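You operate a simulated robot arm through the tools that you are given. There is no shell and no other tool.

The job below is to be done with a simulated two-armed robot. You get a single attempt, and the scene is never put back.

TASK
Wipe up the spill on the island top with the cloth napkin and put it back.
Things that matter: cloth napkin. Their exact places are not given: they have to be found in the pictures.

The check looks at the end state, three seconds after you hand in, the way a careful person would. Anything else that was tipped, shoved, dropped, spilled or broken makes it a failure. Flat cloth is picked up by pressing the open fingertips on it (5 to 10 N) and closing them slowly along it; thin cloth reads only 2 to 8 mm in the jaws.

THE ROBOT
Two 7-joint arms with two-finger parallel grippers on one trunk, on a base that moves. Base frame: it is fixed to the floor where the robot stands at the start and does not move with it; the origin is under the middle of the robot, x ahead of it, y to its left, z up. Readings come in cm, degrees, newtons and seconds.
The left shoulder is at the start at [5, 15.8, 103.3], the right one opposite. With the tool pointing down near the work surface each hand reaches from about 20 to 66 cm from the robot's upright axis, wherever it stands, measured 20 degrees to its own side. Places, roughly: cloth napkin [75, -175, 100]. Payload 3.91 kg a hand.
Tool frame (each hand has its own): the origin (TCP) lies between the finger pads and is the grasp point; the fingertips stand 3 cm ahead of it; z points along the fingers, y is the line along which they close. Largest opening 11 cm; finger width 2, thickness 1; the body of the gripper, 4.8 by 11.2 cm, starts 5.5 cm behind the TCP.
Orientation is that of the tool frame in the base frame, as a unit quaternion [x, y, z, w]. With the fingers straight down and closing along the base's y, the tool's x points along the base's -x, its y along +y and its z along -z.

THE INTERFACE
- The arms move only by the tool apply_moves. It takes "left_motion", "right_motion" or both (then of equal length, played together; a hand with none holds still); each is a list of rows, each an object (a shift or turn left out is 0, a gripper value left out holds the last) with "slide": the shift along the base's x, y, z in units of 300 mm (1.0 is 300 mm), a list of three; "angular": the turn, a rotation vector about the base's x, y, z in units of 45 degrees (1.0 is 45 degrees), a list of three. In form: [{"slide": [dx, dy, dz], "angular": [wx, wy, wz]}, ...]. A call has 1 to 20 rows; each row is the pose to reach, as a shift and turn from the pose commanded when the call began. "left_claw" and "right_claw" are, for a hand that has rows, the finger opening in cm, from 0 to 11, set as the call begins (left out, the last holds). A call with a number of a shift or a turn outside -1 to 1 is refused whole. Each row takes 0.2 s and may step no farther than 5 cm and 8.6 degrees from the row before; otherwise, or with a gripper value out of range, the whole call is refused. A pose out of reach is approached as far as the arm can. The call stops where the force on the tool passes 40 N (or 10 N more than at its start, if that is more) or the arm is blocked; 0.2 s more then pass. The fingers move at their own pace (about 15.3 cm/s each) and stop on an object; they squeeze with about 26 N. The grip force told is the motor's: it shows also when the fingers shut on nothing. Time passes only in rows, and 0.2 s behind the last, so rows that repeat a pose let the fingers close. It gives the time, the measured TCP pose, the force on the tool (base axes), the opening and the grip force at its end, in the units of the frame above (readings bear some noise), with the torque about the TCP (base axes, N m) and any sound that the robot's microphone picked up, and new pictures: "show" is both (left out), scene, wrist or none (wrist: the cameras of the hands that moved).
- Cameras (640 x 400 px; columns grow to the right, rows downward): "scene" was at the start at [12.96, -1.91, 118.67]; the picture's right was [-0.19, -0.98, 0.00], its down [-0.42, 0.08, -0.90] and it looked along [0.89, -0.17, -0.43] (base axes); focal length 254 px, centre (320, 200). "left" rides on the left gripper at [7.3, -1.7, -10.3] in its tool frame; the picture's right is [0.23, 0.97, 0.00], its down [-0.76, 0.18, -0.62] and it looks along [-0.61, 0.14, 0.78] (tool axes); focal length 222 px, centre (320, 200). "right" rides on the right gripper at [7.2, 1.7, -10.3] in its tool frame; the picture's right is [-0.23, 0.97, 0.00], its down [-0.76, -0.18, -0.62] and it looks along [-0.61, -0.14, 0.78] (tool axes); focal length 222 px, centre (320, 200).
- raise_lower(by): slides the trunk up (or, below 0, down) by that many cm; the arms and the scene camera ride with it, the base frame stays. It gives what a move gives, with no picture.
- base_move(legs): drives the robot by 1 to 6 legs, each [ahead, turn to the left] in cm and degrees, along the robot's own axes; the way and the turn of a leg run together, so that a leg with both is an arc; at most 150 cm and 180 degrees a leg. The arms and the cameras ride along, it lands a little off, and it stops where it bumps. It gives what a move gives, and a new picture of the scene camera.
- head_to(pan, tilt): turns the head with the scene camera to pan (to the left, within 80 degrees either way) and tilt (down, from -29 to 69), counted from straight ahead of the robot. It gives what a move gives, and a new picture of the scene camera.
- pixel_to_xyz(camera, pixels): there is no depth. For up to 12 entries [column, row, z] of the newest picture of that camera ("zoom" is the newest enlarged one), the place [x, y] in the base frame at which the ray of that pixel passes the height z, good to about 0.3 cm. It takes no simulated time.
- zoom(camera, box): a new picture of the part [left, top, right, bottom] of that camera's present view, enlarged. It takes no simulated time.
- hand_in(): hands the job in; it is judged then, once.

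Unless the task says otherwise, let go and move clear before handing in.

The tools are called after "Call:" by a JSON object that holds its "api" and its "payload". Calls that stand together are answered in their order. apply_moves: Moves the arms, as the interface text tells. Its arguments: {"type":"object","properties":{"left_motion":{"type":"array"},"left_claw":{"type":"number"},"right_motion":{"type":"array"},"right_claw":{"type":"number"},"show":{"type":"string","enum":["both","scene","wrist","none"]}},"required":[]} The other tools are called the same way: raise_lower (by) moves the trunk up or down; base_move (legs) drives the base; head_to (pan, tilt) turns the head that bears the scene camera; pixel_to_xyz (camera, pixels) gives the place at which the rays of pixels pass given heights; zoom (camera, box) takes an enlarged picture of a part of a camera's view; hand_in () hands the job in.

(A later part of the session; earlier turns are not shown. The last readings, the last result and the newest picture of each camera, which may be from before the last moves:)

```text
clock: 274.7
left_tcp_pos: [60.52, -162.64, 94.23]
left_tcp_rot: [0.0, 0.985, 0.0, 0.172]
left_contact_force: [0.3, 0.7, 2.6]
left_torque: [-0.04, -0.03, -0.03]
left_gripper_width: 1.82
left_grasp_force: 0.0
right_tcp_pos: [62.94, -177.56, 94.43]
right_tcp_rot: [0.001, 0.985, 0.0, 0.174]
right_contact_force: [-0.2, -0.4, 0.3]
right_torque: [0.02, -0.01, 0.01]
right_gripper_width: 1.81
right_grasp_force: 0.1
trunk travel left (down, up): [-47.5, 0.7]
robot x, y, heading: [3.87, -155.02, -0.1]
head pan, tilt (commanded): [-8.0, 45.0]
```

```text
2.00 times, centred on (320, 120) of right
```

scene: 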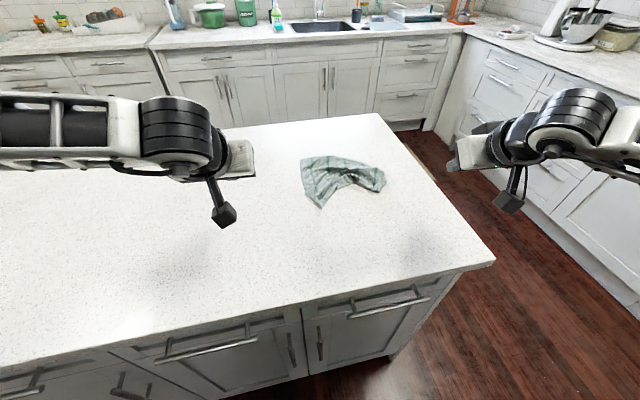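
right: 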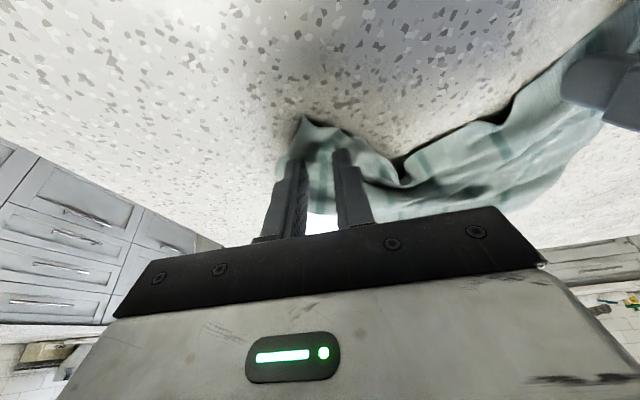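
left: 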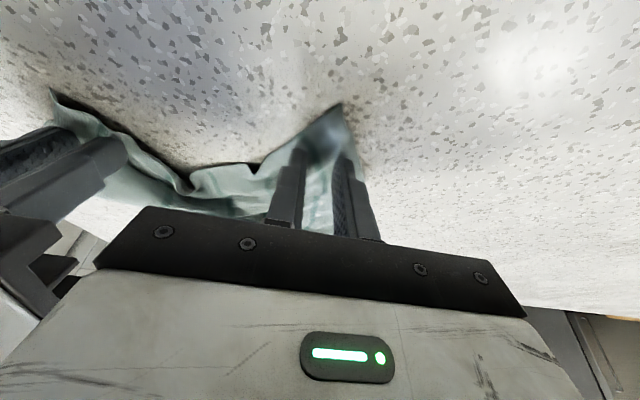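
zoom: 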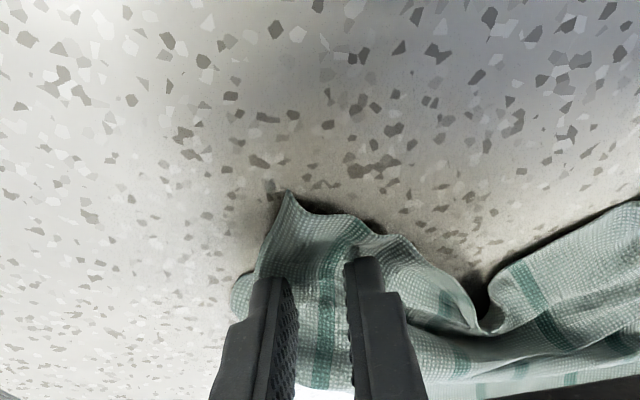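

Both pairs of fingertips sit on their corners. I press lightly and close both in steps.

Call:
{"api": "apply_moves", "payload": {"left_claw": 1.4, "right_claw": 1.4, "left_motion": [{"slide": [0, 0, -0.004]}, {"slide": [0, 0, -0.004]}], "right_motion": [{"slide": [0, 0, -0.008]}, {"slide": [0, 0, -0.012]}], "show": "none"}}

Call:
{"api": "apply_moves", "payload": {"left_claw": 0.8, "right_claw": 0.8, "left_motion": [{"slide": [0, 0, 0]}, {"slide": [0, 0, 0]}], "right_motion": [{"slide": [0, 0, 0]}, {"slide": [0, 0, 0]}], "show": "none"}}

Call:
{"api": "apply_moves", "payload": {"left_claw": 0, "right_claw": 0, "left_motion": [{"slide": [0, 0, 0]}, {"slide": [0, 0, 0]}, {"slide": [0, 0, 0]}], "right_motion": [{"slide": [0, 0, 0]}, {"slide": [0, 0, 0]}, {"slide": [0, 0, 0]}], "show": "wrist"}}

```text
clock: 275.3
left_tcp_pos: [60.63, -162.58, 94.19]
left_tcp_rot: [0.0, 0.985, 0.0, 0.173]
left_contact_force: [2.1, -0.9, 7.5]
left_torque: [-0.03, -0.09, 0.0]
left_gripper_width: 1.38
left_grasp_force: 0.2
right_tcp_pos: [63.02, -177.62, 94.25]
right_tcp_rot: [0.001, 0.984, 0.001, 0.176]
right_contact_force: [-1.0, -0.2, 6.5]
right_torque: [-0.08, -0.02, -0.02]
right_gripper_width: 1.41
right_grasp_force: 0.2
trunk travel left (down, up): [-47.5, 0.7]
robot x, y, heading: [4.35, -154.93, -0.2]
head pan, tilt (commanded): [-8.0, 45.0]
```

```text
clock: 275.9
left_tcp_pos: [60.53, -162.47, 94.34]
left_tcp_rot: [0.0, 0.985, 0.0, 0.171]
left_contact_force: [1.0, 0.2, 11.7]
left_torque: [-0.03, -0.02, 0.02]
left_gripper_width: 0.71
left_grasp_force: 0.1
right_tcp_pos: [62.92, -177.62, 94.26]
right_tcp_rot: [0.0, 0.984, 0.001, 0.177]
right_contact_force: [2.0, 0.8, 9.0]
right_torque: [-0.03, -0.08, 0.03]
right_gripper_width: 0.79
right_grasp_force: 0.1
trunk travel left (down, up): [-47.5, 0.7]
robot x, y, heading: [4.03, -155.44, 0.2]
head pan, tilt (commanded): [-8.0, 45.0]
```

```text
clock: 276.7
left_tcp_pos: [60.41, -162.63, 94.24]
left_tcp_rot: [0.0, 0.985, 0.0, 0.173]
left_contact_force: [2.8, -0.3, 12.3]
left_torque: [-0.04, -0.08, -0.01]
left_gripper_width: 0.18
left_grasp_force: 26.4
right_tcp_pos: [62.88, -177.51, 94.34]
right_tcp_rot: [0.0, 0.984, 0.001, 0.176]
right_contact_force: [1.5, -1.5, 10.8]
right_torque: [-0.04, -0.1, 0.02]
right_gripper_width: 0.15
right_grasp_force: 26.1
trunk travel left (down, up): [-47.5, 0.7]
robot x, y, heading: [3.96, -155.3, 0.1]
head pan, tilt (commanded): [-8.0, 45.0]
```

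right: 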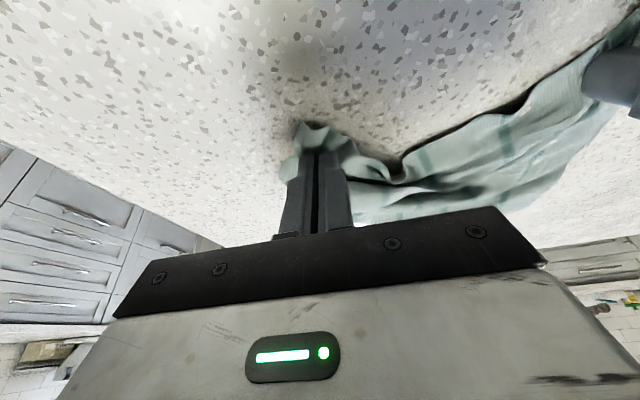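
left: 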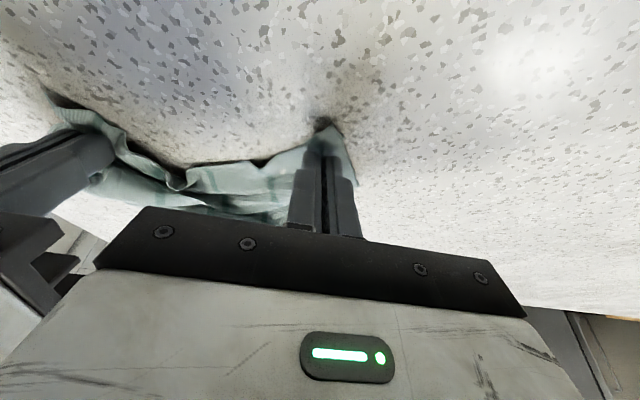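

Both corners are gripped. I lift the cloth fully again, spreading the hands to about 21 cm, and check how it hangs.

Call:
{"api": "apply_moves", "payload": {"left_motion": [{"slide": [-0.01, 0.01, 0.1]}, {"slide": [-0.03, 0.03, 0.22]}, {"slide": [-0.06, 0.05, 0.35]}, {"slide": [-0.09, 0.08, 0.48]}, {"slide": [-0.12, 0.1, 0.61]}, {"slide": [-0.14, 0.12, 0.74]}, {"slide": [-0.16, 0.14, 0.86]}, {"slide": [-0.18, 0.153, 0.957]}, {"slide": [-0.18, 0.153, 0.957]}, {"slide": [-0.18, 0.153, 0.957]}], "right_motion": [{"slide": [-0.02, 0, 0.1]}, {"slide": [-0.05, 0, 0.22]}, {"slide": [-0.09, -0.01, 0.35]}, {"slide": [-0.13, -0.02, 0.48]}, {"slide": [-0.17, -0.03, 0.61]}, {"slide": [-0.2, -0.04, 0.74]}, {"slide": [-0.23, -0.05, 0.86]}, {"slide": [-0.263, -0.05, 0.957]}, {"slide": [-0.263, -0.05, 0.957]}, {"slide": [-0.263, -0.05, 0.957]}], "show": "none"}}

Call:
{"api": "head_to", "payload": {"pan": -8, "tilt": 28}}

Call:
{"api": "zoom", "payload": {"camera": "scene", "box": [210, 80, 460, 300]}}

```text
clock: 278.9
left_tcp_pos: [55.08, -157.93, 122.9]
left_tcp_rot: [0.001, 0.985, 0.0, 0.171]
left_contact_force: [-0.1, 0.9, -0.3]
left_torque: [0.02, 0.02, 0.01]
left_gripper_width: 0.19
left_grasp_force: 26.3
right_tcp_pos: [55.21, -179.18, 122.71]
right_tcp_rot: [0.001, 0.985, 0.0, 0.175]
right_contact_force: [0.1, -0.5, -0.3]
right_torque: [0.0, -0.01, 0.01]
right_gripper_width: 0.02
right_grasp_force: 26.4
trunk travel left (down, up): [-47.5, 0.7]
robot x, y, heading: [4.21, -155.4, 0.0]
head pan, tilt (commanded): [-8.0, 45.0]
```

```text
clock: 279.7
left_tcp_pos: [54.96, -157.94, 122.86]
left_tcp_rot: [0.0, 0.985, 0.0, 0.171]
left_contact_force: [0.4, 0.0, -0.2]
left_torque: [0.03, 0.07, -0.02]
left_gripper_width: 0.18
left_grasp_force: 26.3
right_tcp_pos: [55.08, -179.18, 122.71]
right_tcp_rot: [0.0, 0.985, -0.001, 0.174]
right_contact_force: [-1.0, 0.5, -0.4]
right_torque: [0.01, -0.02, -0.01]
right_gripper_width: 0.0
right_grasp_force: 26.1
trunk travel left (down, up): [-47.5, 0.7]
robot x, y, heading: [4.3, -155.44, 0.3]
head pan, tilt (commanded): [-8.0, 28.0]
```

scene: 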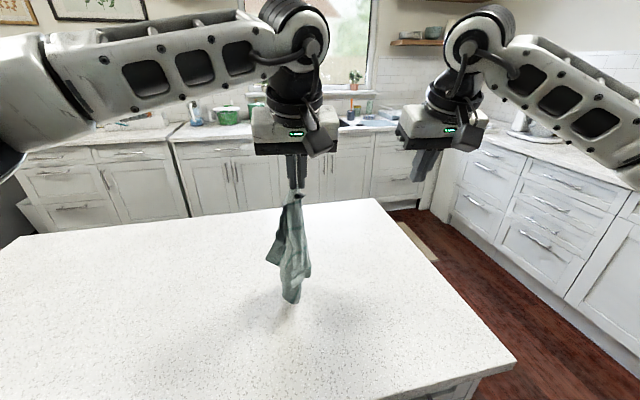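

```text
1.82 times, centred on (335, 190) of scene
```

zoom: 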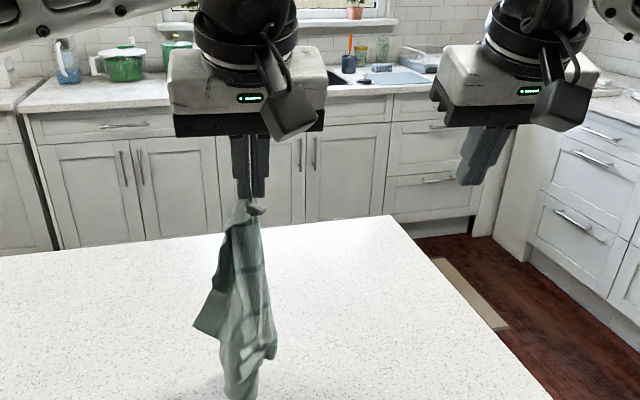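

The right grip slipped off during the lift, so the cloth hangs from P in the left hand. I lower it so the lower part rests on the counter, to find corner S again.

Call:
{"api": "apply_moves", "payload": {"left_motion": [{"slide": [0.03, 0.03, -0.1]}, {"slide": [0.06, 0.05, -0.2]}, {"slide": [0.09, 0.08, -0.3]}, {"slide": [0.12, 0.1, -0.4]}, {"slide": [0.15, 0.12, -0.5]}, {"slide": [0.18, 0.14, -0.6]}, {"slide": [0.18, 0.14, -0.6]}], "right_motion": [{"slide": [-0.05, -0.05, 0]}, {"slide": [-0.1, -0.1, 0]}, {"slide": [-0.15, -0.15, 0]}, {"slide": [-0.2, -0.2, 0]}, {"slide": [-0.25, -0.2, 0]}, {"slide": [-0.3, -0.2, 0]}, {"slide": [-0.3, -0.2, 0]}], "show": "scene"}}

Call:
{"api": "head_to", "payload": {"pan": -5, "tilt": 42}}

Call:
{"api": "zoom", "payload": {"camera": "scene", "box": [260, 110, 400, 230]}}

```text
clock: 281.3
left_tcp_pos: [60.6, -153.67, 104.95]
left_tcp_rot: [-0.001, 0.985, 0.001, 0.171]
left_contact_force: [0.4, 0.6, 0.0]
left_torque: [-0.01, -0.04, 0.03]
left_gripper_width: 0.17
left_grasp_force: 25.9
right_tcp_pos: [46.07, -185.22, 122.71]
right_tcp_rot: [0.0, 0.985, 0.0, 0.174]
right_contact_force: [0.0, -1.7, -0.2]
right_torque: [0.0, -0.01, -0.02]
right_gripper_width: 0.0
right_grasp_force: 26.5
trunk travel left (down, up): [-47.5, 0.7]
robot x, y, heading: [4.11, -154.95, 0.0]
head pan, tilt (commanded): [-8.0, 28.0]
```

scene: 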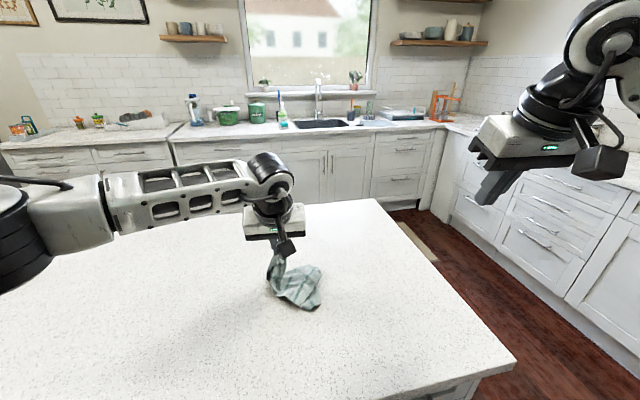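

```text
clock: 282.0
left_tcp_pos: [60.55, -153.62, 104.96]
left_tcp_rot: [0.0, 0.985, 0.001, 0.171]
left_contact_force: [-0.2, 0.0, -1.3]
left_torque: [0.0, -0.01, 0.02]
left_gripper_width: 0.17
left_grasp_force: 25.8
right_tcp_pos: [46.01, -185.29, 122.59]
right_tcp_rot: [-0.001, 0.985, 0.001, 0.174]
right_contact_force: [-0.7, -0.1, -0.2]
right_torque: [0.01, -0.01, -0.01]
right_gripper_width: 0.01
right_grasp_force: 25.8
trunk travel left (down, up): [-47.5, 0.7]
robot x, y, heading: [4.32, -155.14, -0.0]
head pan, tilt (commanded): [-5.0, 42.0]
```

scene: 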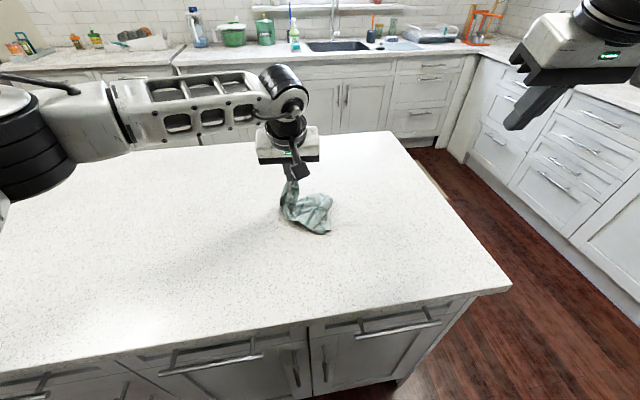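

```text
3.33 times, centred on (330, 170) of scene
```

zoom: 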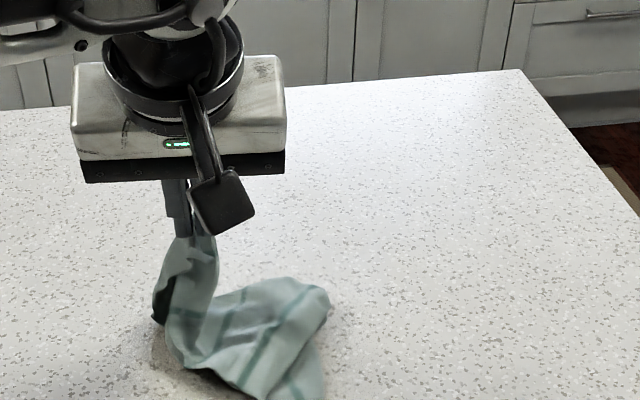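

I finish laying it with a short +y pull while lowering, then look at which corners are on top.

Call:
{"api": "apply_moves", "payload": {"left_motion": [{"slide": [0, 0.08, -0.03]}, {"slide": [0.01, 0.16, -0.07]}, {"slide": [0.02, 0.24, -0.12]}, {"slide": [0.02, 0.32, -0.18]}, {"slide": [0.03, 0.4, -0.24]}, {"slide": [0.03, 0.48, -0.29]}, {"slide": [0.03, 0.55, -0.33]}, {"slide": [0.03, 0.6, -0.34]}], "show": "scene"}}

Call:
{"api": "zoom", "payload": {"camera": "scene", "box": [220, 140, 360, 250]}}

```text
clock: 283.8
left_tcp_pos: [61.5, -135.81, 94.63]
left_tcp_rot: [0.0, 0.985, 0.001, 0.172]
left_contact_force: [0.5, -0.5, -0.4]
left_torque: [0.0, 0.0, -0.02]
left_gripper_width: 0.15
left_grasp_force: 25.6
right_tcp_pos: [45.99, -185.14, 122.7]
right_tcp_rot: [-0.001, 0.985, 0.001, 0.174]
right_contact_force: [-0.9, 0.1, -0.4]
right_torque: [-0.01, -0.02, -0.04]
right_gripper_width: 0.0
right_grasp_force: 25.4
trunk travel left (down, up): [-47.5, 0.7]
robot x, y, heading: [4.24, -155.02, -0.0]
head pan, tilt (commanded): [-5.0, 42.0]
```

scene: 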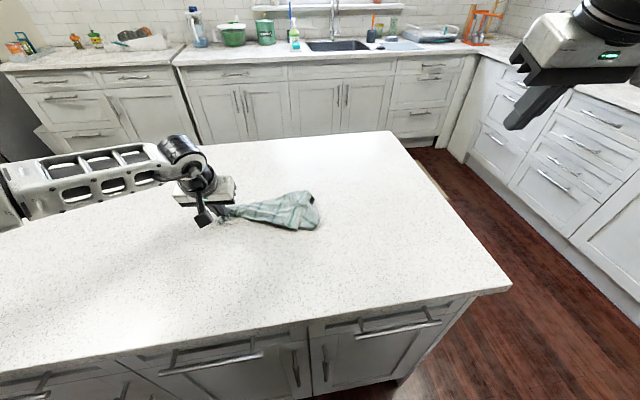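

```text
3.64 times, centred on (290, 195) of scene
```

zoom: 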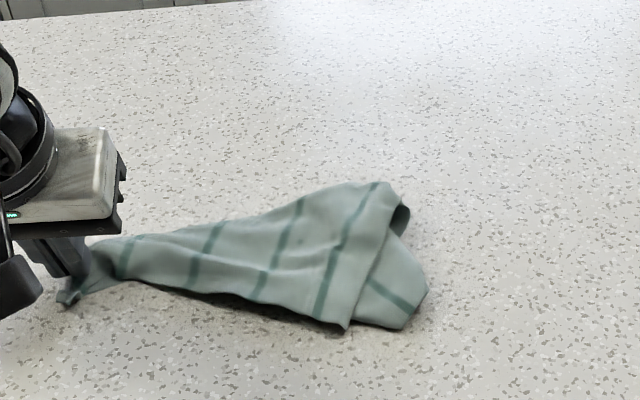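

The striped top layer ends in a free edge from zoom (390,195) to (348,328); the near end (348,328) is corner S, lying on top. I measure it for the right hand.

Call:
{"api": "zoom", "payload": {"camera": "scene", "box": [275, 180, 335, 240]}}

Call:
{"api": "pixel_to_xyz", "payload": {"camera": "scene", "pixels": [[305.5, 230.5, 91], [298, 225, 92], [304, 222, 92], [317, 193, 92], [250, 219, 91], [312, 215, 92]]}}

```text
6.67 times, centred on (305, 210) of scene
```

zoom: 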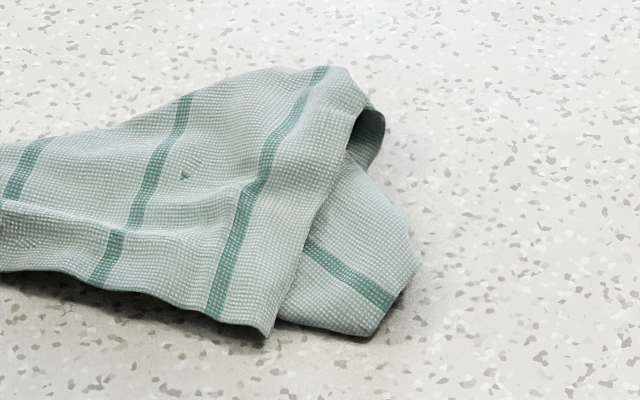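

```text
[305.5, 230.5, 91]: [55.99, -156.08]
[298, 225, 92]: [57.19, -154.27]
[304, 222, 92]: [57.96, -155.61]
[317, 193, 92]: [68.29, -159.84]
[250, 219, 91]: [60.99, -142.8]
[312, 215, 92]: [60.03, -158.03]
```

S is at (56.0,−154.0), clearly on top. I bring the right hand there (fingers 2 cm) in two moves.

Call:
{"api": "apply_moves", "payload": {"right_claw": 2, "right_motion": [{"slide": [0.033, 0.095, -0.07]}, {"slide": [0.067, 0.19, -0.14]}, {"slide": [0.1, 0.285, -0.21]}, {"slide": [0.133, 0.38, -0.28]}, {"slide": [0.167, 0.475, -0.35]}, {"slide": [0.2, 0.57, -0.42]}], "show": "none"}}

Call:
{"api": "apply_moves", "payload": {"right_motion": [{"slide": [0.037, 0.084, -0.06]}, {"slide": [0.073, 0.168, -0.12]}, {"slide": [0.11, 0.252, -0.19]}, {"slide": [0.147, 0.335, -0.26]}, {"slide": [0.183, 0.419, -0.34]}, {"slide": [0.22, 0.503, -0.41]}, {"slide": [0.22, 0.503, -0.43]}], "show": "wrist"}}

Call:
{"api": "zoom", "payload": {"camera": "right", "box": [160, 20, 480, 220]}}

```text
clock: 285.2
left_tcp_pos: [61.63, -135.85, 94.62]
left_tcp_rot: [0.001, 0.985, 0.0, 0.171]
left_contact_force: [-0.4, 0.2, 0.5]
left_torque: [0.01, -0.01, -0.02]
left_gripper_width: 0.17
left_grasp_force: 26.1
right_tcp_pos: [52.23, -167.85, 110.1]
right_tcp_rot: [0.001, 0.984, 0.001, 0.176]
right_contact_force: [0.2, 0.0, 0.8]
right_torque: [0.01, -0.02, -0.04]
right_gripper_width: 2.01
right_grasp_force: 0.0
trunk travel left (down, up): [-47.5, 0.7]
robot x, y, heading: [3.98, -155.16, 0.0]
head pan, tilt (commanded): [-5.0, 42.0]
```

```text
clock: 286.8
left_tcp_pos: [61.62, -135.8, 94.68]
left_tcp_rot: [0.0, 0.985, 0.0, 0.172]
left_contact_force: [-0.2, 0.6, -0.1]
left_torque: [0.01, 0.01, 0.02]
left_gripper_width: 0.15
left_grasp_force: 26.2
right_tcp_pos: [58.8, -152.78, 97.22]
right_tcp_rot: [0.001, 0.985, 0.001, 0.175]
right_contact_force: [-0.5, -1.6, -0.2]
right_torque: [0.0, 0.0, 0.01]
right_gripper_width: 2.0
right_grasp_force: 0.0
trunk travel left (down, up): [-47.5, 0.7]
robot x, y, heading: [3.99, -154.96, -0.3]
head pan, tilt (commanded): [-5.0, 42.0]
```

right: 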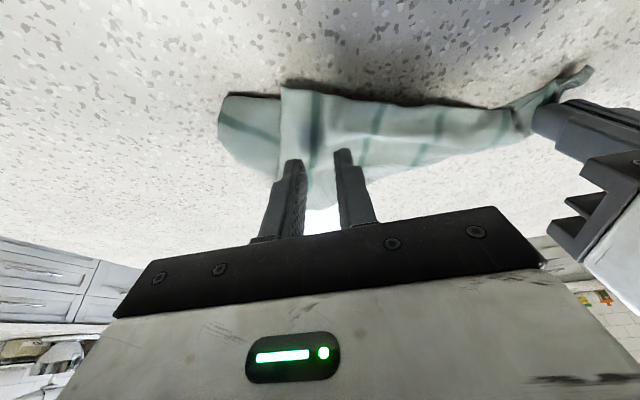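

```text
2.00 times, centred on (320, 120) of right
```

zoom: 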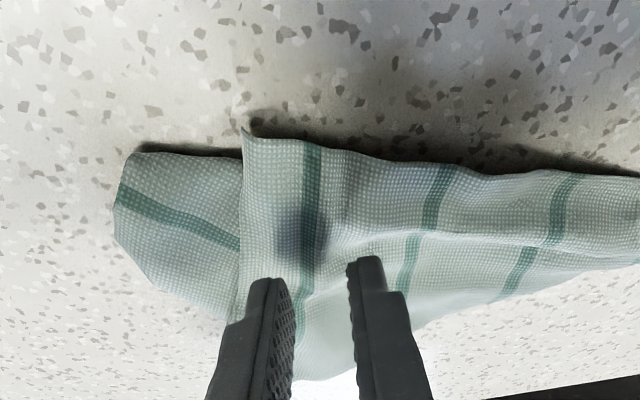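

S tip at zoom (242,130); fingers will land about 1 cm from one edge and 2 cm from the other. I shift 0.7 cm nearer the tip and descend.

Call:
{"api": "apply_moves", "payload": {"right_motion": [{"slide": [-0.02, 0, -0.04]}, {"slide": [-0.023, 0, -0.075]}, {"slide": [-0.023, 0, -0.09]}, {"slide": [-0.023, 0, -0.1]}], "show": "wrist"}}

Call:
{"api": "zoom", "payload": {"camera": "right", "box": [160, 20, 480, 220]}}

```text
clock: 287.8
left_tcp_pos: [61.45, -135.89, 94.64]
left_tcp_rot: [0.0, 0.985, -0.001, 0.171]
left_contact_force: [0.3, -0.4, -0.1]
left_torque: [-0.02, 0.02, 0.02]
left_gripper_width: 0.18
left_grasp_force: 26.2
right_tcp_pos: [58.05, -152.83, 94.32]
right_tcp_rot: [0.0, 0.985, 0.0, 0.175]
right_contact_force: [0.5, 0.9, 3.2]
right_torque: [-0.01, -0.02, 0.02]
right_gripper_width: 2.02
right_grasp_force: 0.1
trunk travel left (down, up): [-47.5, 0.7]
robot x, y, heading: [4.47, -155.29, 0.2]
head pan, tilt (commanded): [-5.0, 42.0]
```

right: 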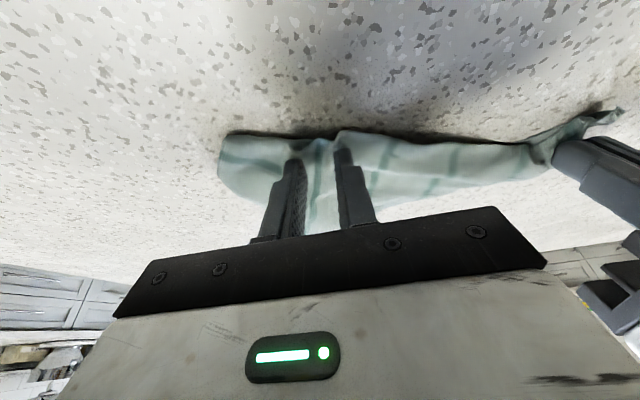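

```text
2.00 times, centred on (320, 120) of right
```

zoom: 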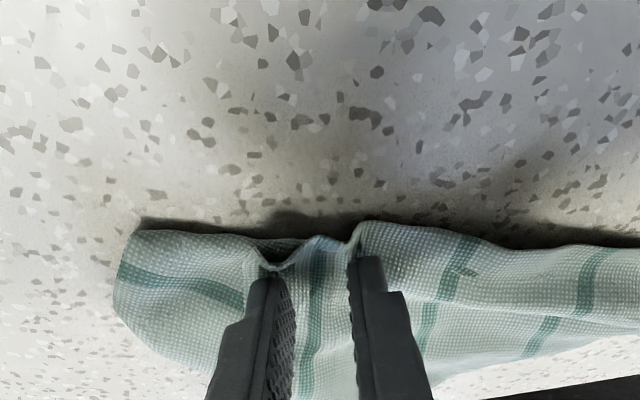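

Contact at 3 N. I close on the S corner in steps.

Call:
{"api": "apply_moves", "payload": {"right_claw": 1.4, "right_motion": [{"slide": [0, 0, -0.005]}, {"slide": [0, 0, -0.005]}], "show": "none"}}

Call:
{"api": "apply_moves", "payload": {"right_claw": 0.7, "right_motion": [{"slide": [0, 0, 0]}, {"slide": [0, 0, 0]}], "show": "none"}}

Call:
{"api": "apply_moves", "payload": {"right_claw": 0, "right_motion": [{"slide": [0, 0, 0]}, {"slide": [0, 0, 0]}, {"slide": [0, 0, 0.03]}, {"slide": [0, 0, 0.1]}], "show": "wrist"}}

Call:
{"api": "zoom", "payload": {"camera": "right", "box": [160, 20, 480, 220]}}

```text
clock: 288.4
left_tcp_pos: [61.48, -135.74, 94.73]
left_tcp_rot: [0.0, 0.985, 0.0, 0.171]
left_contact_force: [0.1, -0.2, -0.9]
left_torque: [-0.01, -0.01, -0.01]
left_gripper_width: 0.16
left_grasp_force: 25.9
right_tcp_pos: [57.92, -152.98, 94.33]
right_tcp_rot: [0.0, 0.984, 0.002, 0.177]
right_contact_force: [1.9, 1.3, 12.6]
right_torque: [0.02, -0.05, 0.03]
right_gripper_width: 1.29
right_grasp_force: 0.1
trunk travel left (down, up): [-47.5, 0.7]
robot x, y, heading: [4.71, -155.14, -0.1]
head pan, tilt (commanded): [-5.0, 42.0]
```

```text
clock: 289.0
left_tcp_pos: [61.49, -135.88, 94.75]
left_tcp_rot: [0.0, 0.985, 0.0, 0.172]
left_contact_force: [1.0, -0.3, -0.2]
left_torque: [0.0, -0.03, -0.02]
left_gripper_width: 0.18
left_grasp_force: 26.3
right_tcp_pos: [57.98, -152.91, 94.25]
right_tcp_rot: [0.0, 0.984, 0.0, 0.176]
right_contact_force: [2.9, 0.0, 18.6]
right_torque: [-0.01, -0.13, 0.01]
right_gripper_width: 0.53
right_grasp_force: 0.1
trunk travel left (down, up): [-47.5, 0.7]
robot x, y, heading: [4.27, -155.48, -0.2]
head pan, tilt (commanded): [-5.0, 42.0]
```

```text
clock: 290.0
left_tcp_pos: [61.54, -135.9, 94.57]
left_tcp_rot: [0.001, 0.985, -0.001, 0.17]
left_contact_force: [-0.7, -1.1, 0.2]
left_torque: [0.01, -0.01, -0.03]
left_gripper_width: 0.13
left_grasp_force: 26.1
right_tcp_pos: [57.93, -152.86, 97.08]
right_tcp_rot: [0.0, 0.985, -0.001, 0.174]
right_contact_force: [-0.1, 0.5, 0.2]
right_torque: [-0.03, -0.04, 0.0]
right_gripper_width: 0.16
right_grasp_force: 26.2
trunk travel left (down, up): [-47.5, 0.7]
robot x, y, heading: [4.22, -154.88, 0.3]
head pan, tilt (commanded): [-5.0, 42.0]
```

right: 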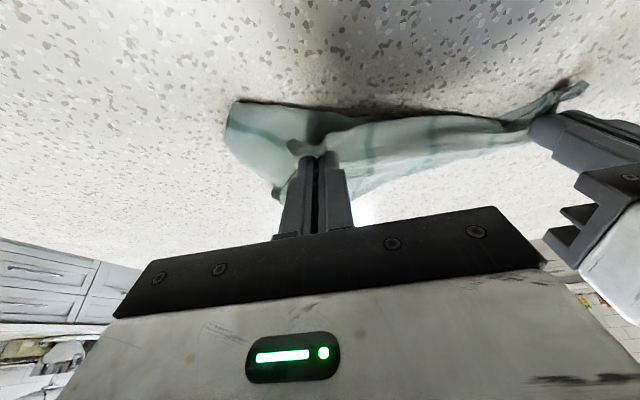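

```text
2.00 times, centred on (320, 120) of right
```

zoom: 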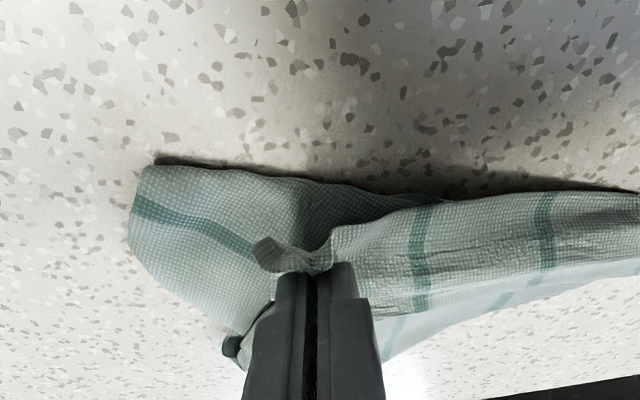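

S is lifted alone as a single layer. Now I lift both hands together carefully (about 19 cm apart, no tension) and check the hang.

Call:
{"api": "apply_moves", "payload": {"left_motion": [{"slide": [-0.01, 0, 0.1]}, {"slide": [-0.03, -0.005, 0.21]}, {"slide": [-0.06, -0.01, 0.32]}, {"slide": [-0.09, -0.015, 0.43]}, {"slide": [-0.12, -0.02, 0.54]}, {"slide": [-0.15, -0.025, 0.65]}, {"slide": [-0.18, -0.03, 0.76]}, {"slide": [-0.2, -0.035, 0.87]}, {"slide": [-0.217, -0.037, 0.97]}, {"slide": [-0.217, -0.037, 0.97]}], "right_motion": [{"slide": [-0.01, -0.01, 0.09]}, {"slide": [-0.02, -0.025, 0.19]}, {"slide": [-0.03, -0.04, 0.29]}, {"slide": [-0.045, -0.055, 0.39]}, {"slide": [-0.06, -0.07, 0.49]}, {"slide": [-0.075, -0.085, 0.59]}, {"slide": [-0.09, -0.1, 0.69]}, {"slide": [-0.097, -0.11, 0.79]}, {"slide": [-0.097, -0.113, 0.89]}, {"slide": [-0.097, -0.113, 0.89]}], "show": "none"}}

Call:
{"api": "head_to", "payload": {"pan": 5, "tilt": 28}}

Call:
{"api": "zoom", "payload": {"camera": "scene", "box": [190, 80, 450, 320]}}

```text
clock: 292.2
left_tcp_pos: [54.96, -136.95, 123.73]
left_tcp_rot: [0.002, 0.985, -0.002, 0.172]
left_contact_force: [-0.2, -22.2, -0.3]
left_torque: [-0.51, 0.03, -0.42]
left_gripper_width: 0.18
left_grasp_force: 25.6
right_tcp_pos: [55.32, -156.03, 123.78]
right_tcp_rot: [-0.002, 0.985, 0.004, 0.175]
right_contact_force: [-0.1, 22.4, 0.7]
right_torque: [0.6, 0.02, 0.37]
right_gripper_width: 0.25
right_grasp_force: 25.8
trunk travel left (down, up): [-47.5, 0.7]
robot x, y, heading: [4.23, -155.36, -0.1]
head pan, tilt (commanded): [-5.0, 42.0]
```

```text
clock: 293.0
left_tcp_pos: [54.95, -137.0, 123.69]
left_tcp_rot: [0.001, 0.985, -0.001, 0.171]
left_contact_force: [-0.2, -22.5, 0.0]
left_torque: [-0.57, 0.02, -0.46]
left_gripper_width: 0.19
left_grasp_force: 26.1
right_tcp_pos: [55.14, -156.17, 123.69]
right_tcp_rot: [-0.001, 0.984, 0.004, 0.176]
right_contact_force: [-0.1, 21.9, -0.2]
right_torque: [0.64, -0.01, 0.4]
right_gripper_width: 0.21
right_grasp_force: 26.2
trunk travel left (down, up): [-47.5, 0.7]
robot x, y, heading: [3.87, -155.32, -0.2]
head pan, tilt (commanded): [5.0, 28.0]
```

scene: 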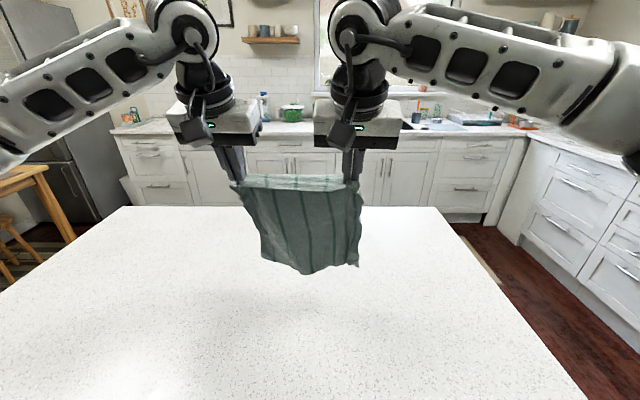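

```text
1.67 times, centred on (320, 200) of scene
```

zoom: 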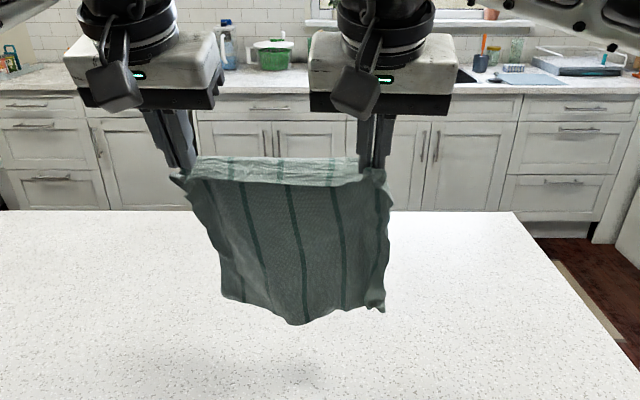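

The sheet hangs as a full, even square, but with 22 N tension, so I bring the hands 0.8 cm closer. Then I shift it over to the original y and tilt, ready to extend.

Call:
{"api": "apply_moves", "payload": {"left_motion": [{"slide": [0, 0, 0]}, {"slide": [0, -0.1, 0], "angular": [0, -0.08, 0]}, {"slide": [0, -0.21, 0], "angular": [0, -0.16, 0]}, {"slide": [0, -0.32, 0], "angular": [0, -0.24, 0]}, {"slide": [0, -0.43, 0], "angular": [0, -0.32, 0]}, {"slide": [0, -0.54, 0], "angular": [0, -0.4, 0]}, {"slide": [0, -0.65, 0], "angular": [0, -0.48, 0]}, {"slide": [0, -0.733, 0], "angular": [0, -0.556, 0]}, {"slide": [0, -0.733, 0], "angular": [0, -0.556, 0]}], "right_motion": [{"slide": [0, 0.027, 0]}, {"slide": [0, -0.073, 0], "angular": [0, -0.08, 0]}, {"slide": [0, -0.183, 0], "angular": [0, -0.16, 0]}, {"slide": [0, -0.293, 0], "angular": [0, -0.24, 0]}, {"slide": [0, -0.403, 0], "angular": [0, -0.32, 0]}, {"slide": [0, -0.513, 0], "angular": [0, -0.4, 0]}, {"slide": [0, -0.623, 0], "angular": [0, -0.48, 0]}, {"slide": [0, -0.706, 0], "angular": [0, -0.556, 0]}, {"slide": [0, -0.706, 0], "angular": [0, -0.556, 0]}], "show": "none"}}

Call:
{"api": "apply_moves", "payload": {"left_motion": [{"slide": [0.085, 0, -0.01], "angular": [0, -0.056, 0]}, {"slide": [0.17, 0, -0.02], "angular": [0, -0.111, 0]}, {"slide": [0.255, 0, -0.03], "angular": [0, -0.167, 0]}, {"slide": [0.34, 0, -0.05], "angular": [0, -0.222, 0]}, {"slide": [0.425, 0, -0.07], "angular": [0, -0.278, 0]}, {"slide": [0.51, 0, -0.09], "angular": [0, -0.333, 0]}, {"slide": [0.595, 0, -0.11], "angular": [0, -0.389, 0]}, {"slide": [0.68, 0, -0.13], "angular": [0, -0.444, 0]}, {"slide": [0.765, 0, -0.15], "angular": [0, -0.5, 0]}, {"slide": [0.83, 0, -0.17], "angular": [0, -0.556, 0]}], "right_motion": [{"slide": [0.085, 0, -0.01], "angular": [0, -0.056, 0]}, {"slide": [0.17, 0, -0.02], "angular": [0, -0.111, 0]}, {"slide": [0.255, 0, -0.03], "angular": [0, -0.167, 0]}, {"slide": [0.34, 0, -0.05], "angular": [0, -0.222, 0]}, {"slide": [0.425, 0, -0.07], "angular": [0, -0.278, 0]}, {"slide": [0.51, 0, -0.09], "angular": [0, -0.333, 0]}, {"slide": [0.595, 0, -0.11], "angular": [0, -0.389, 0]}, {"slide": [0.68, 0, -0.13], "angular": [0, -0.444, 0]}, {"slide": [0.765, 0, -0.15], "angular": [0, -0.5, 0]}, {"slide": [0.83, 0, -0.17], "angular": [0, -0.556, 0]}], "show": "none"}}

Call:
{"api": "head_to", "payload": {"pan": -8, "tilt": 28}}

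Call:
{"api": "zoom", "payload": {"camera": "scene", "box": [250, 130, 450, 270]}}

```text
clock: 295.0
left_tcp_pos: [54.93, -158.76, 123.83]
left_tcp_rot: [-0.001, 0.924, 0.0, 0.381]
left_contact_force: [0.4, -13.2, -0.4]
left_torque: [-0.2, 0.01, -0.37]
left_gripper_width: 0.19
left_grasp_force: 25.7
right_tcp_pos: [55.22, -177.5, 123.83]
right_tcp_rot: [-0.001, 0.923, 0.0, 0.384]
right_contact_force: [-0.1, 12.2, -0.7]
right_torque: [0.16, -0.04, 0.33]
right_gripper_width: 0.21
right_grasp_force: 26.2
trunk travel left (down, up): [-47.5, 0.7]
robot x, y, heading: [4.15, -155.38, 0.1]
head pan, tilt (commanded): [5.0, 28.0]
```

```text
clock: 297.2
left_tcp_pos: [79.54, -158.86, 118.45]
left_tcp_rot: [0.002, 0.821, -0.001, 0.571]
left_contact_force: [1.0, -10.8, 0.6]
left_torque: [0.0, 0.03, -0.35]
left_gripper_width: 0.15
left_grasp_force: 26.2
left hand out of reach, approached as far as the arm can: row 10
right_tcp_pos: [80.12, -177.29, 118.64]
right_tcp_rot: [-0.001, 0.818, 0.001, 0.575]
right_contact_force: [-1.4, 10.2, 0.0]
right_torque: [0.05, -0.03, 0.28]
right_gripper_width: 0.17
right_grasp_force: 25.8
trunk travel left (down, up): [-47.5, 0.7]
robot x, y, heading: [4.32, -154.92, -0.2]
head pan, tilt (commanded): [5.0, 28.0]
```

```text
clock: 297.9
left_tcp_pos: [79.57, -158.62, 118.48]
left_tcp_rot: [0.001, 0.821, -0.001, 0.572]
left_contact_force: [1.4, -14.1, -0.5]
left_torque: [0.01, 0.03, -0.42]
left_gripper_width: 0.18
left_grasp_force: 25.9
right_tcp_pos: [80.2, -177.43, 118.73]
right_tcp_rot: [0.0, 0.818, 0.001, 0.575]
right_contact_force: [-0.2, 13.6, -0.3]
right_torque: [0.09, -0.02, 0.41]
right_gripper_width: 0.19
right_grasp_force: 26.1
trunk travel left (down, up): [-47.5, 0.7]
robot x, y, heading: [3.91, -154.79, -0.2]
head pan, tilt (commanded): [-8.0, 28.0]
```

scene: 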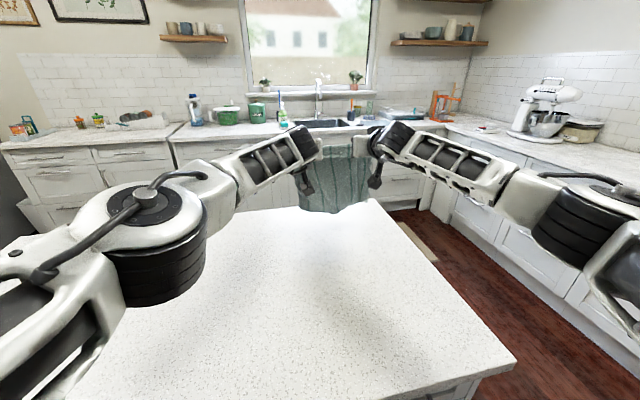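

```text
2.86 times, centred on (350, 200) of scene
```

zoom: 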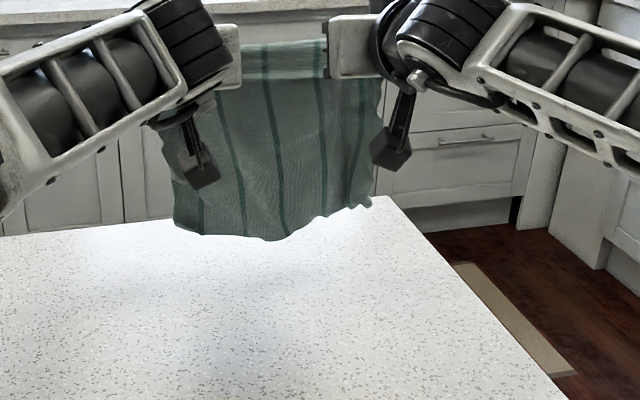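

Call:
{"api": "pixel_to_xyz", "payload": {"camera": "zoom", "pixels": [[270, 240, 91], [270, 240, 94], [270, 240, 96], [175, 228, 91], [175, 228, 94], [370, 203, 91], [370, 203, 94], [370, 203, 97], [370, 203, 99]]}}

```text
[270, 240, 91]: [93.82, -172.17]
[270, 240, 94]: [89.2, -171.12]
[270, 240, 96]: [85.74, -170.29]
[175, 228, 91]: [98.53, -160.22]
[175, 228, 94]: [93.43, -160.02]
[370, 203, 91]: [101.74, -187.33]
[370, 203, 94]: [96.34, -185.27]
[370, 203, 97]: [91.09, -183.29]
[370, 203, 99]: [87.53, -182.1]
```

The sheet hangs at x≈82 with its lower edge about 8 cm above the counter. I lower it, then sweep back in a matched arc, finishing with a slight forward motion so the near flap falls toward me.

Call:
{"api": "apply_moves", "payload": {"left_motion": [{"slide": [0, 0, -0.08]}, {"slide": [0, 0, -0.165]}, {"slide": [0, 0, -0.25]}, {"slide": [-0.05, 0, -0.28], "angular": [0, 0.02, 0]}, {"slide": [-0.1, 0, -0.307], "angular": [0, 0.044, 0]}, {"slide": [-0.15, 0, -0.317], "angular": [0, 0.09, 0]}, {"slide": [-0.197, 0, -0.327], "angular": [0, 0.133, 0]}, {"slide": [-0.24, 0, -0.343], "angular": [0, 0.18, 0]}, {"slide": [-0.285, 0, -0.36], "angular": [0, 0.222, 0]}, {"slide": [-0.325, 0, -0.386], "angular": [0, 0.28, 0]}, {"slide": [-0.363, 0, -0.413], "angular": [0, 0.333, 0]}, {"slide": [-0.397, 0, -0.445], "angular": [0, 0.39, 0]}, {"slide": [-0.43, 0, -0.477], "angular": [0, 0.444, 0]}, {"slide": [-0.457, 0, -0.515], "angular": [0, 0.5, 0]}, {"slide": [-0.483, 0, -0.553], "angular": [0, 0.556, 0]}, {"slide": [-0.52, 0, -0.64], "angular": [0, 0.667, 0]}, {"slide": [-0.58, 0, -0.673], "angular": [0, 0.756, 0]}, {"slide": [-0.56, 0, -0.72], "angular": [0, 0.8, 0]}, {"slide": [-0.535, 0, -0.77], "angular": [0, 0.85, 0]}, {"slide": [-0.517, 0, -0.8], "angular": [0, 0.889, 0]}], "right_motion": [{"slide": [0, 0.013, -0.08]}, {"slide": [0, 0.013, -0.165]}, {"slide": [0, 0.013, -0.25]}, {"slide": [-0.05, 0.013, -0.28], "angular": [0, 0.02, 0]}, {"slide": [-0.1, 0.013, -0.307], "angular": [0, 0.044, 0]}, {"slide": [-0.15, 0.013, -0.317], "angular": [0, 0.09, 0]}, {"slide": [-0.197, 0.013, -0.327], "angular": [0, 0.133, 0]}, {"slide": [-0.24, 0.013, -0.343], "angular": [0, 0.18, 0]}, {"slide": [-0.285, 0.013, -0.36], "angular": [0, 0.222, 0]}, {"slide": [-0.325, 0.013, -0.386], "angular": [0, 0.28, 0]}, {"slide": [-0.363, 0.013, -0.413], "angular": [0, 0.333, 0]}, {"slide": [-0.397, 0.013, -0.445], "angular": [0, 0.39, 0]}, {"slide": [-0.43, 0.013, -0.477], "angular": [0, 0.444, 0]}, {"slide": [-0.457, 0.013, -0.515], "angular": [0, 0.5, 0]}, {"slide": [-0.483, 0.013, -0.553], "angular": [0, 0.556, 0]}, {"slide": [-0.52, 0.013, -0.64], "angular": [0, 0.667, 0]}, {"slide": [-0.58, 0.013, -0.673], "angular": [0, 0.756, 0]}, {"slide": [-0.56, 0.013, -0.72], "angular": [0, 0.8, 0]}, {"slide": [-0.535, 0.013, -0.77], "angular": [0, 0.85, 0]}, {"slide": [-0.517, 0.013, -0.8], "angular": [0, 0.889, 0]}], "show": "none"}}

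Call:
{"api": "head_to", "payload": {"pan": -8, "tilt": 45}}

Call:
{"api": "zoom", "payload": {"camera": "scene", "box": [280, 110, 430, 225]}}

```text
clock: 302.1
left_tcp_pos: [63.85, -158.73, 94.39]
left_tcp_rot: [0.0, 0.967, 0.001, 0.256]
left_contact_force: [1.3, -9.2, 0.3]
left_torque: [-0.22, 0.0, -0.19]
left_gripper_width: 0.17
left_grasp_force: 25.9
right_tcp_pos: [64.58, -177.12, 94.62]
right_tcp_rot: [0.0, 0.966, 0.001, 0.259]
right_contact_force: [0.0, 9.5, -0.7]
right_torque: [0.21, 0.03, 0.2]
right_gripper_width: 0.16
right_grasp_force: 25.7
trunk travel left (down, up): [-47.5, 0.7]
robot x, y, heading: [4.42, -155.1, 0.2]
head pan, tilt (commanded): [-8.0, 28.0]
```

```text
clock: 302.9
left_tcp_pos: [63.94, -158.75, 94.59]
left_tcp_rot: [0.001, 0.966, 0.0, 0.257]
left_contact_force: [0.9, -9.2, 0.1]
left_torque: [-0.16, -0.05, -0.21]
left_gripper_width: 0.15
left_grasp_force: 26.1
right_tcp_pos: [64.62, -177.0, 94.61]
right_tcp_rot: [0.0, 0.966, 0.001, 0.26]
right_contact_force: [-0.5, 8.8, -0.2]
right_torque: [0.19, 0.0, 0.2]
right_gripper_width: 0.15
right_grasp_force: 26.2
trunk travel left (down, up): [-47.5, 0.7]
robot x, y, heading: [4.2, -155.13, -0.0]
head pan, tilt (commanded): [-8.0, 45.0]
```

scene: 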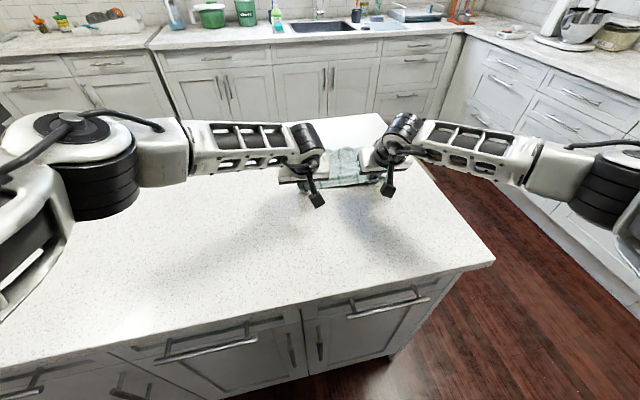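

```text
3.48 times, centred on (355, 168) of scene
```

zoom: 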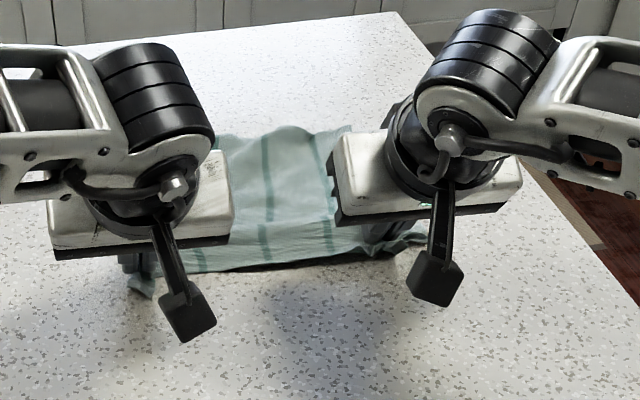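

It lies flat and aligned. I set it down, open both grippers, and retreat.

Call:
{"api": "apply_moves", "payload": {"left_motion": [{"slide": [0, -0.01, -0.003]}, {"slide": [0, -0.013, -0.005]}], "right_motion": [{"slide": [0, 0.005, -0.003]}, {"slide": [0, 0.01, -0.005]}], "show": "none"}}

Call:
{"api": "apply_moves", "payload": {"left_claw": 1.6, "right_claw": 1.6, "left_motion": [{"slide": [0, 0, 0]}, {"slide": [0, 0, 0]}, {"slide": [0, 0, 0.05]}, {"slide": [0, 0, 0.15]}, {"slide": [-0.02, 0.05, 0.28]}, {"slide": [-0.08, 0.15, 0.4]}, {"slide": [-0.15, 0.27, 0.48]}, {"slide": [-0.23, 0.4, 0.52]}, {"slide": [-0.31, 0.53, 0.52]}, {"slide": [-0.39, 0.66, 0.52]}], "right_motion": [{"slide": [0, 0, 0]}, {"slide": [0, 0, 0]}, {"slide": [0, 0, 0.05]}, {"slide": [0, 0, 0.15]}, {"slide": [-0.04, -0.03, 0.28]}, {"slide": [-0.1, -0.07, 0.4]}, {"slide": [-0.2, -0.12, 0.48]}, {"slide": [-0.32, -0.18, 0.52]}, {"slide": [-0.44, -0.24, 0.52]}, {"slide": [-0.56, -0.3, 0.52]}], "show": "scene"}}

Call:
{"api": "zoom", "payload": {"camera": "scene", "box": [285, 125, 405, 215]}}

```text
clock: 303.6
left_tcp_pos: [63.86, -158.92, 94.22]
left_tcp_rot: [-0.001, 0.966, 0.002, 0.257]
left_contact_force: [-0.8, -2.7, 0.7]
left_torque: [-0.05, -0.01, -0.09]
left_gripper_width: 0.15
left_grasp_force: 26.3
right_tcp_pos: [64.52, -177.02, 94.43]
right_tcp_rot: [0.001, 0.966, -0.001, 0.26]
right_contact_force: [-0.3, 3.1, 0.2]
right_torque: [0.07, -0.01, 0.1]
right_gripper_width: 0.18
right_grasp_force: 25.9
trunk travel left (down, up): [-47.5, 0.7]
robot x, y, heading: [4.24, -155.06, -0.1]
head pan, tilt (commanded): [-8.0, 45.0]
```

```text
refused: row 6 steps farther than a row can; nothing moved
```

```text
4.44 times, centred on (345, 170) of scene
```

zoom: 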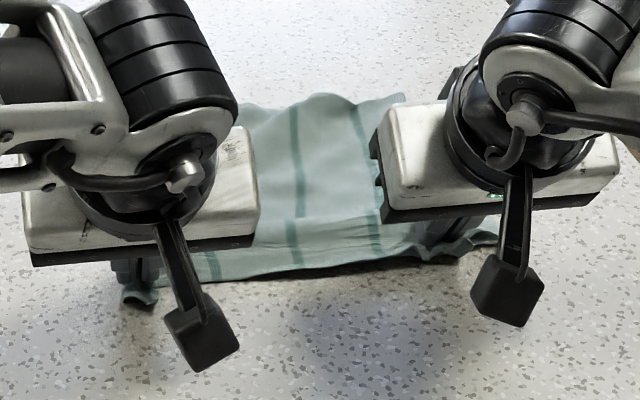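

One row was a hair too long; I resend the release with smaller steps.

Call:
{"api": "apply_moves", "payload": {"left_claw": 1.6, "right_claw": 1.6, "left_motion": [{"slide": [0, 0, 0]}, {"slide": [0, 0, 0]}, {"slide": [0, 0, 0.05]}, {"slide": [0, 0, 0.15]}, {"slide": [-0.02, 0.05, 0.27]}, {"slide": [-0.06, 0.14, 0.37]}, {"slide": [-0.12, 0.25, 0.44]}, {"slide": [-0.19, 0.37, 0.48]}, {"slide": [-0.27, 0.49, 0.5]}, {"slide": [-0.35, 0.61, 0.5]}], "right_motion": [{"slide": [0, 0, 0]}, {"slide": [0, 0, 0]}, {"slide": [0, 0, 0.05]}, {"slide": [0, 0, 0.15]}, {"slide": [-0.04, -0.03, 0.27]}, {"slide": [-0.1, -0.07, 0.37]}, {"slide": [-0.2, -0.12, 0.45]}, {"slide": [-0.31, -0.18, 0.5]}, {"slide": [-0.42, -0.24, 0.5]}, {"slide": [-0.53, -0.3, 0.5]}], "show": "scene"}}

Call:
{"api": "zoom", "payload": {"camera": "scene", "box": [285, 125, 405, 215]}}

Call:
{"api": "pixel_to_xyz", "payload": {"camera": "zoom", "pixels": [[320, 200, 91], [230, 110, 91], [400, 95, 91], [150, 290, 91], [490, 235, 91]]}}

```text
clock: 305.8
left_tcp_pos: [53.12, -140.65, 109.51]
left_tcp_rot: [0.0, 0.966, 0.0, 0.257]
left_contact_force: [0.4, 0.6, 0.9]
left_torque: [-0.02, -0.04, 0.03]
left_gripper_width: 1.61
left_grasp_force: 0.1
right_tcp_pos: [48.45, -185.84, 109.64]
right_tcp_rot: [0.0, 0.965, -0.001, 0.261]
right_contact_force: [-0.2, -0.6, -0.1]
right_torque: [-0.02, -0.01, 0.05]
right_gripper_width: 1.62
right_grasp_force: 0.0
trunk travel left (down, up): [-47.5, 0.7]
robot x, y, heading: [4.02, -155.13, 0.1]
head pan, tilt (commanded): [-8.0, 45.0]
```

scene: 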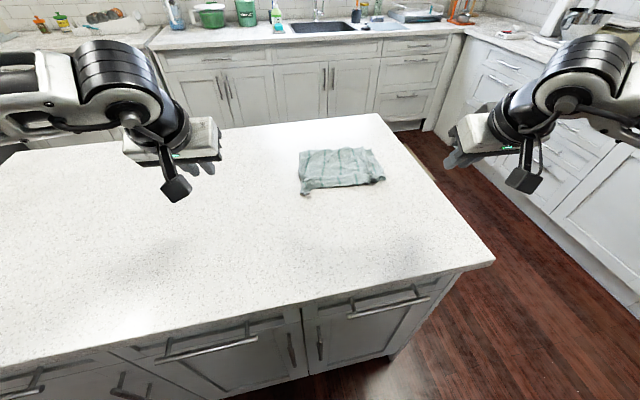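

```text
4.44 times, centred on (345, 170) of scene
```

zoom: 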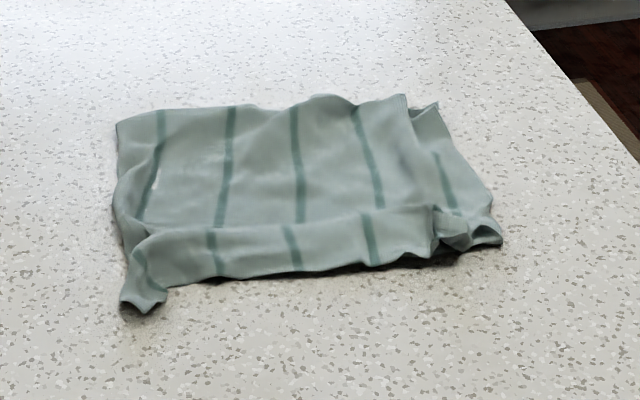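

```text
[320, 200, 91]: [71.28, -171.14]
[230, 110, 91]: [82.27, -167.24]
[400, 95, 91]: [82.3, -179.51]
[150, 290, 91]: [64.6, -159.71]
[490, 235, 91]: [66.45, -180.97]
```

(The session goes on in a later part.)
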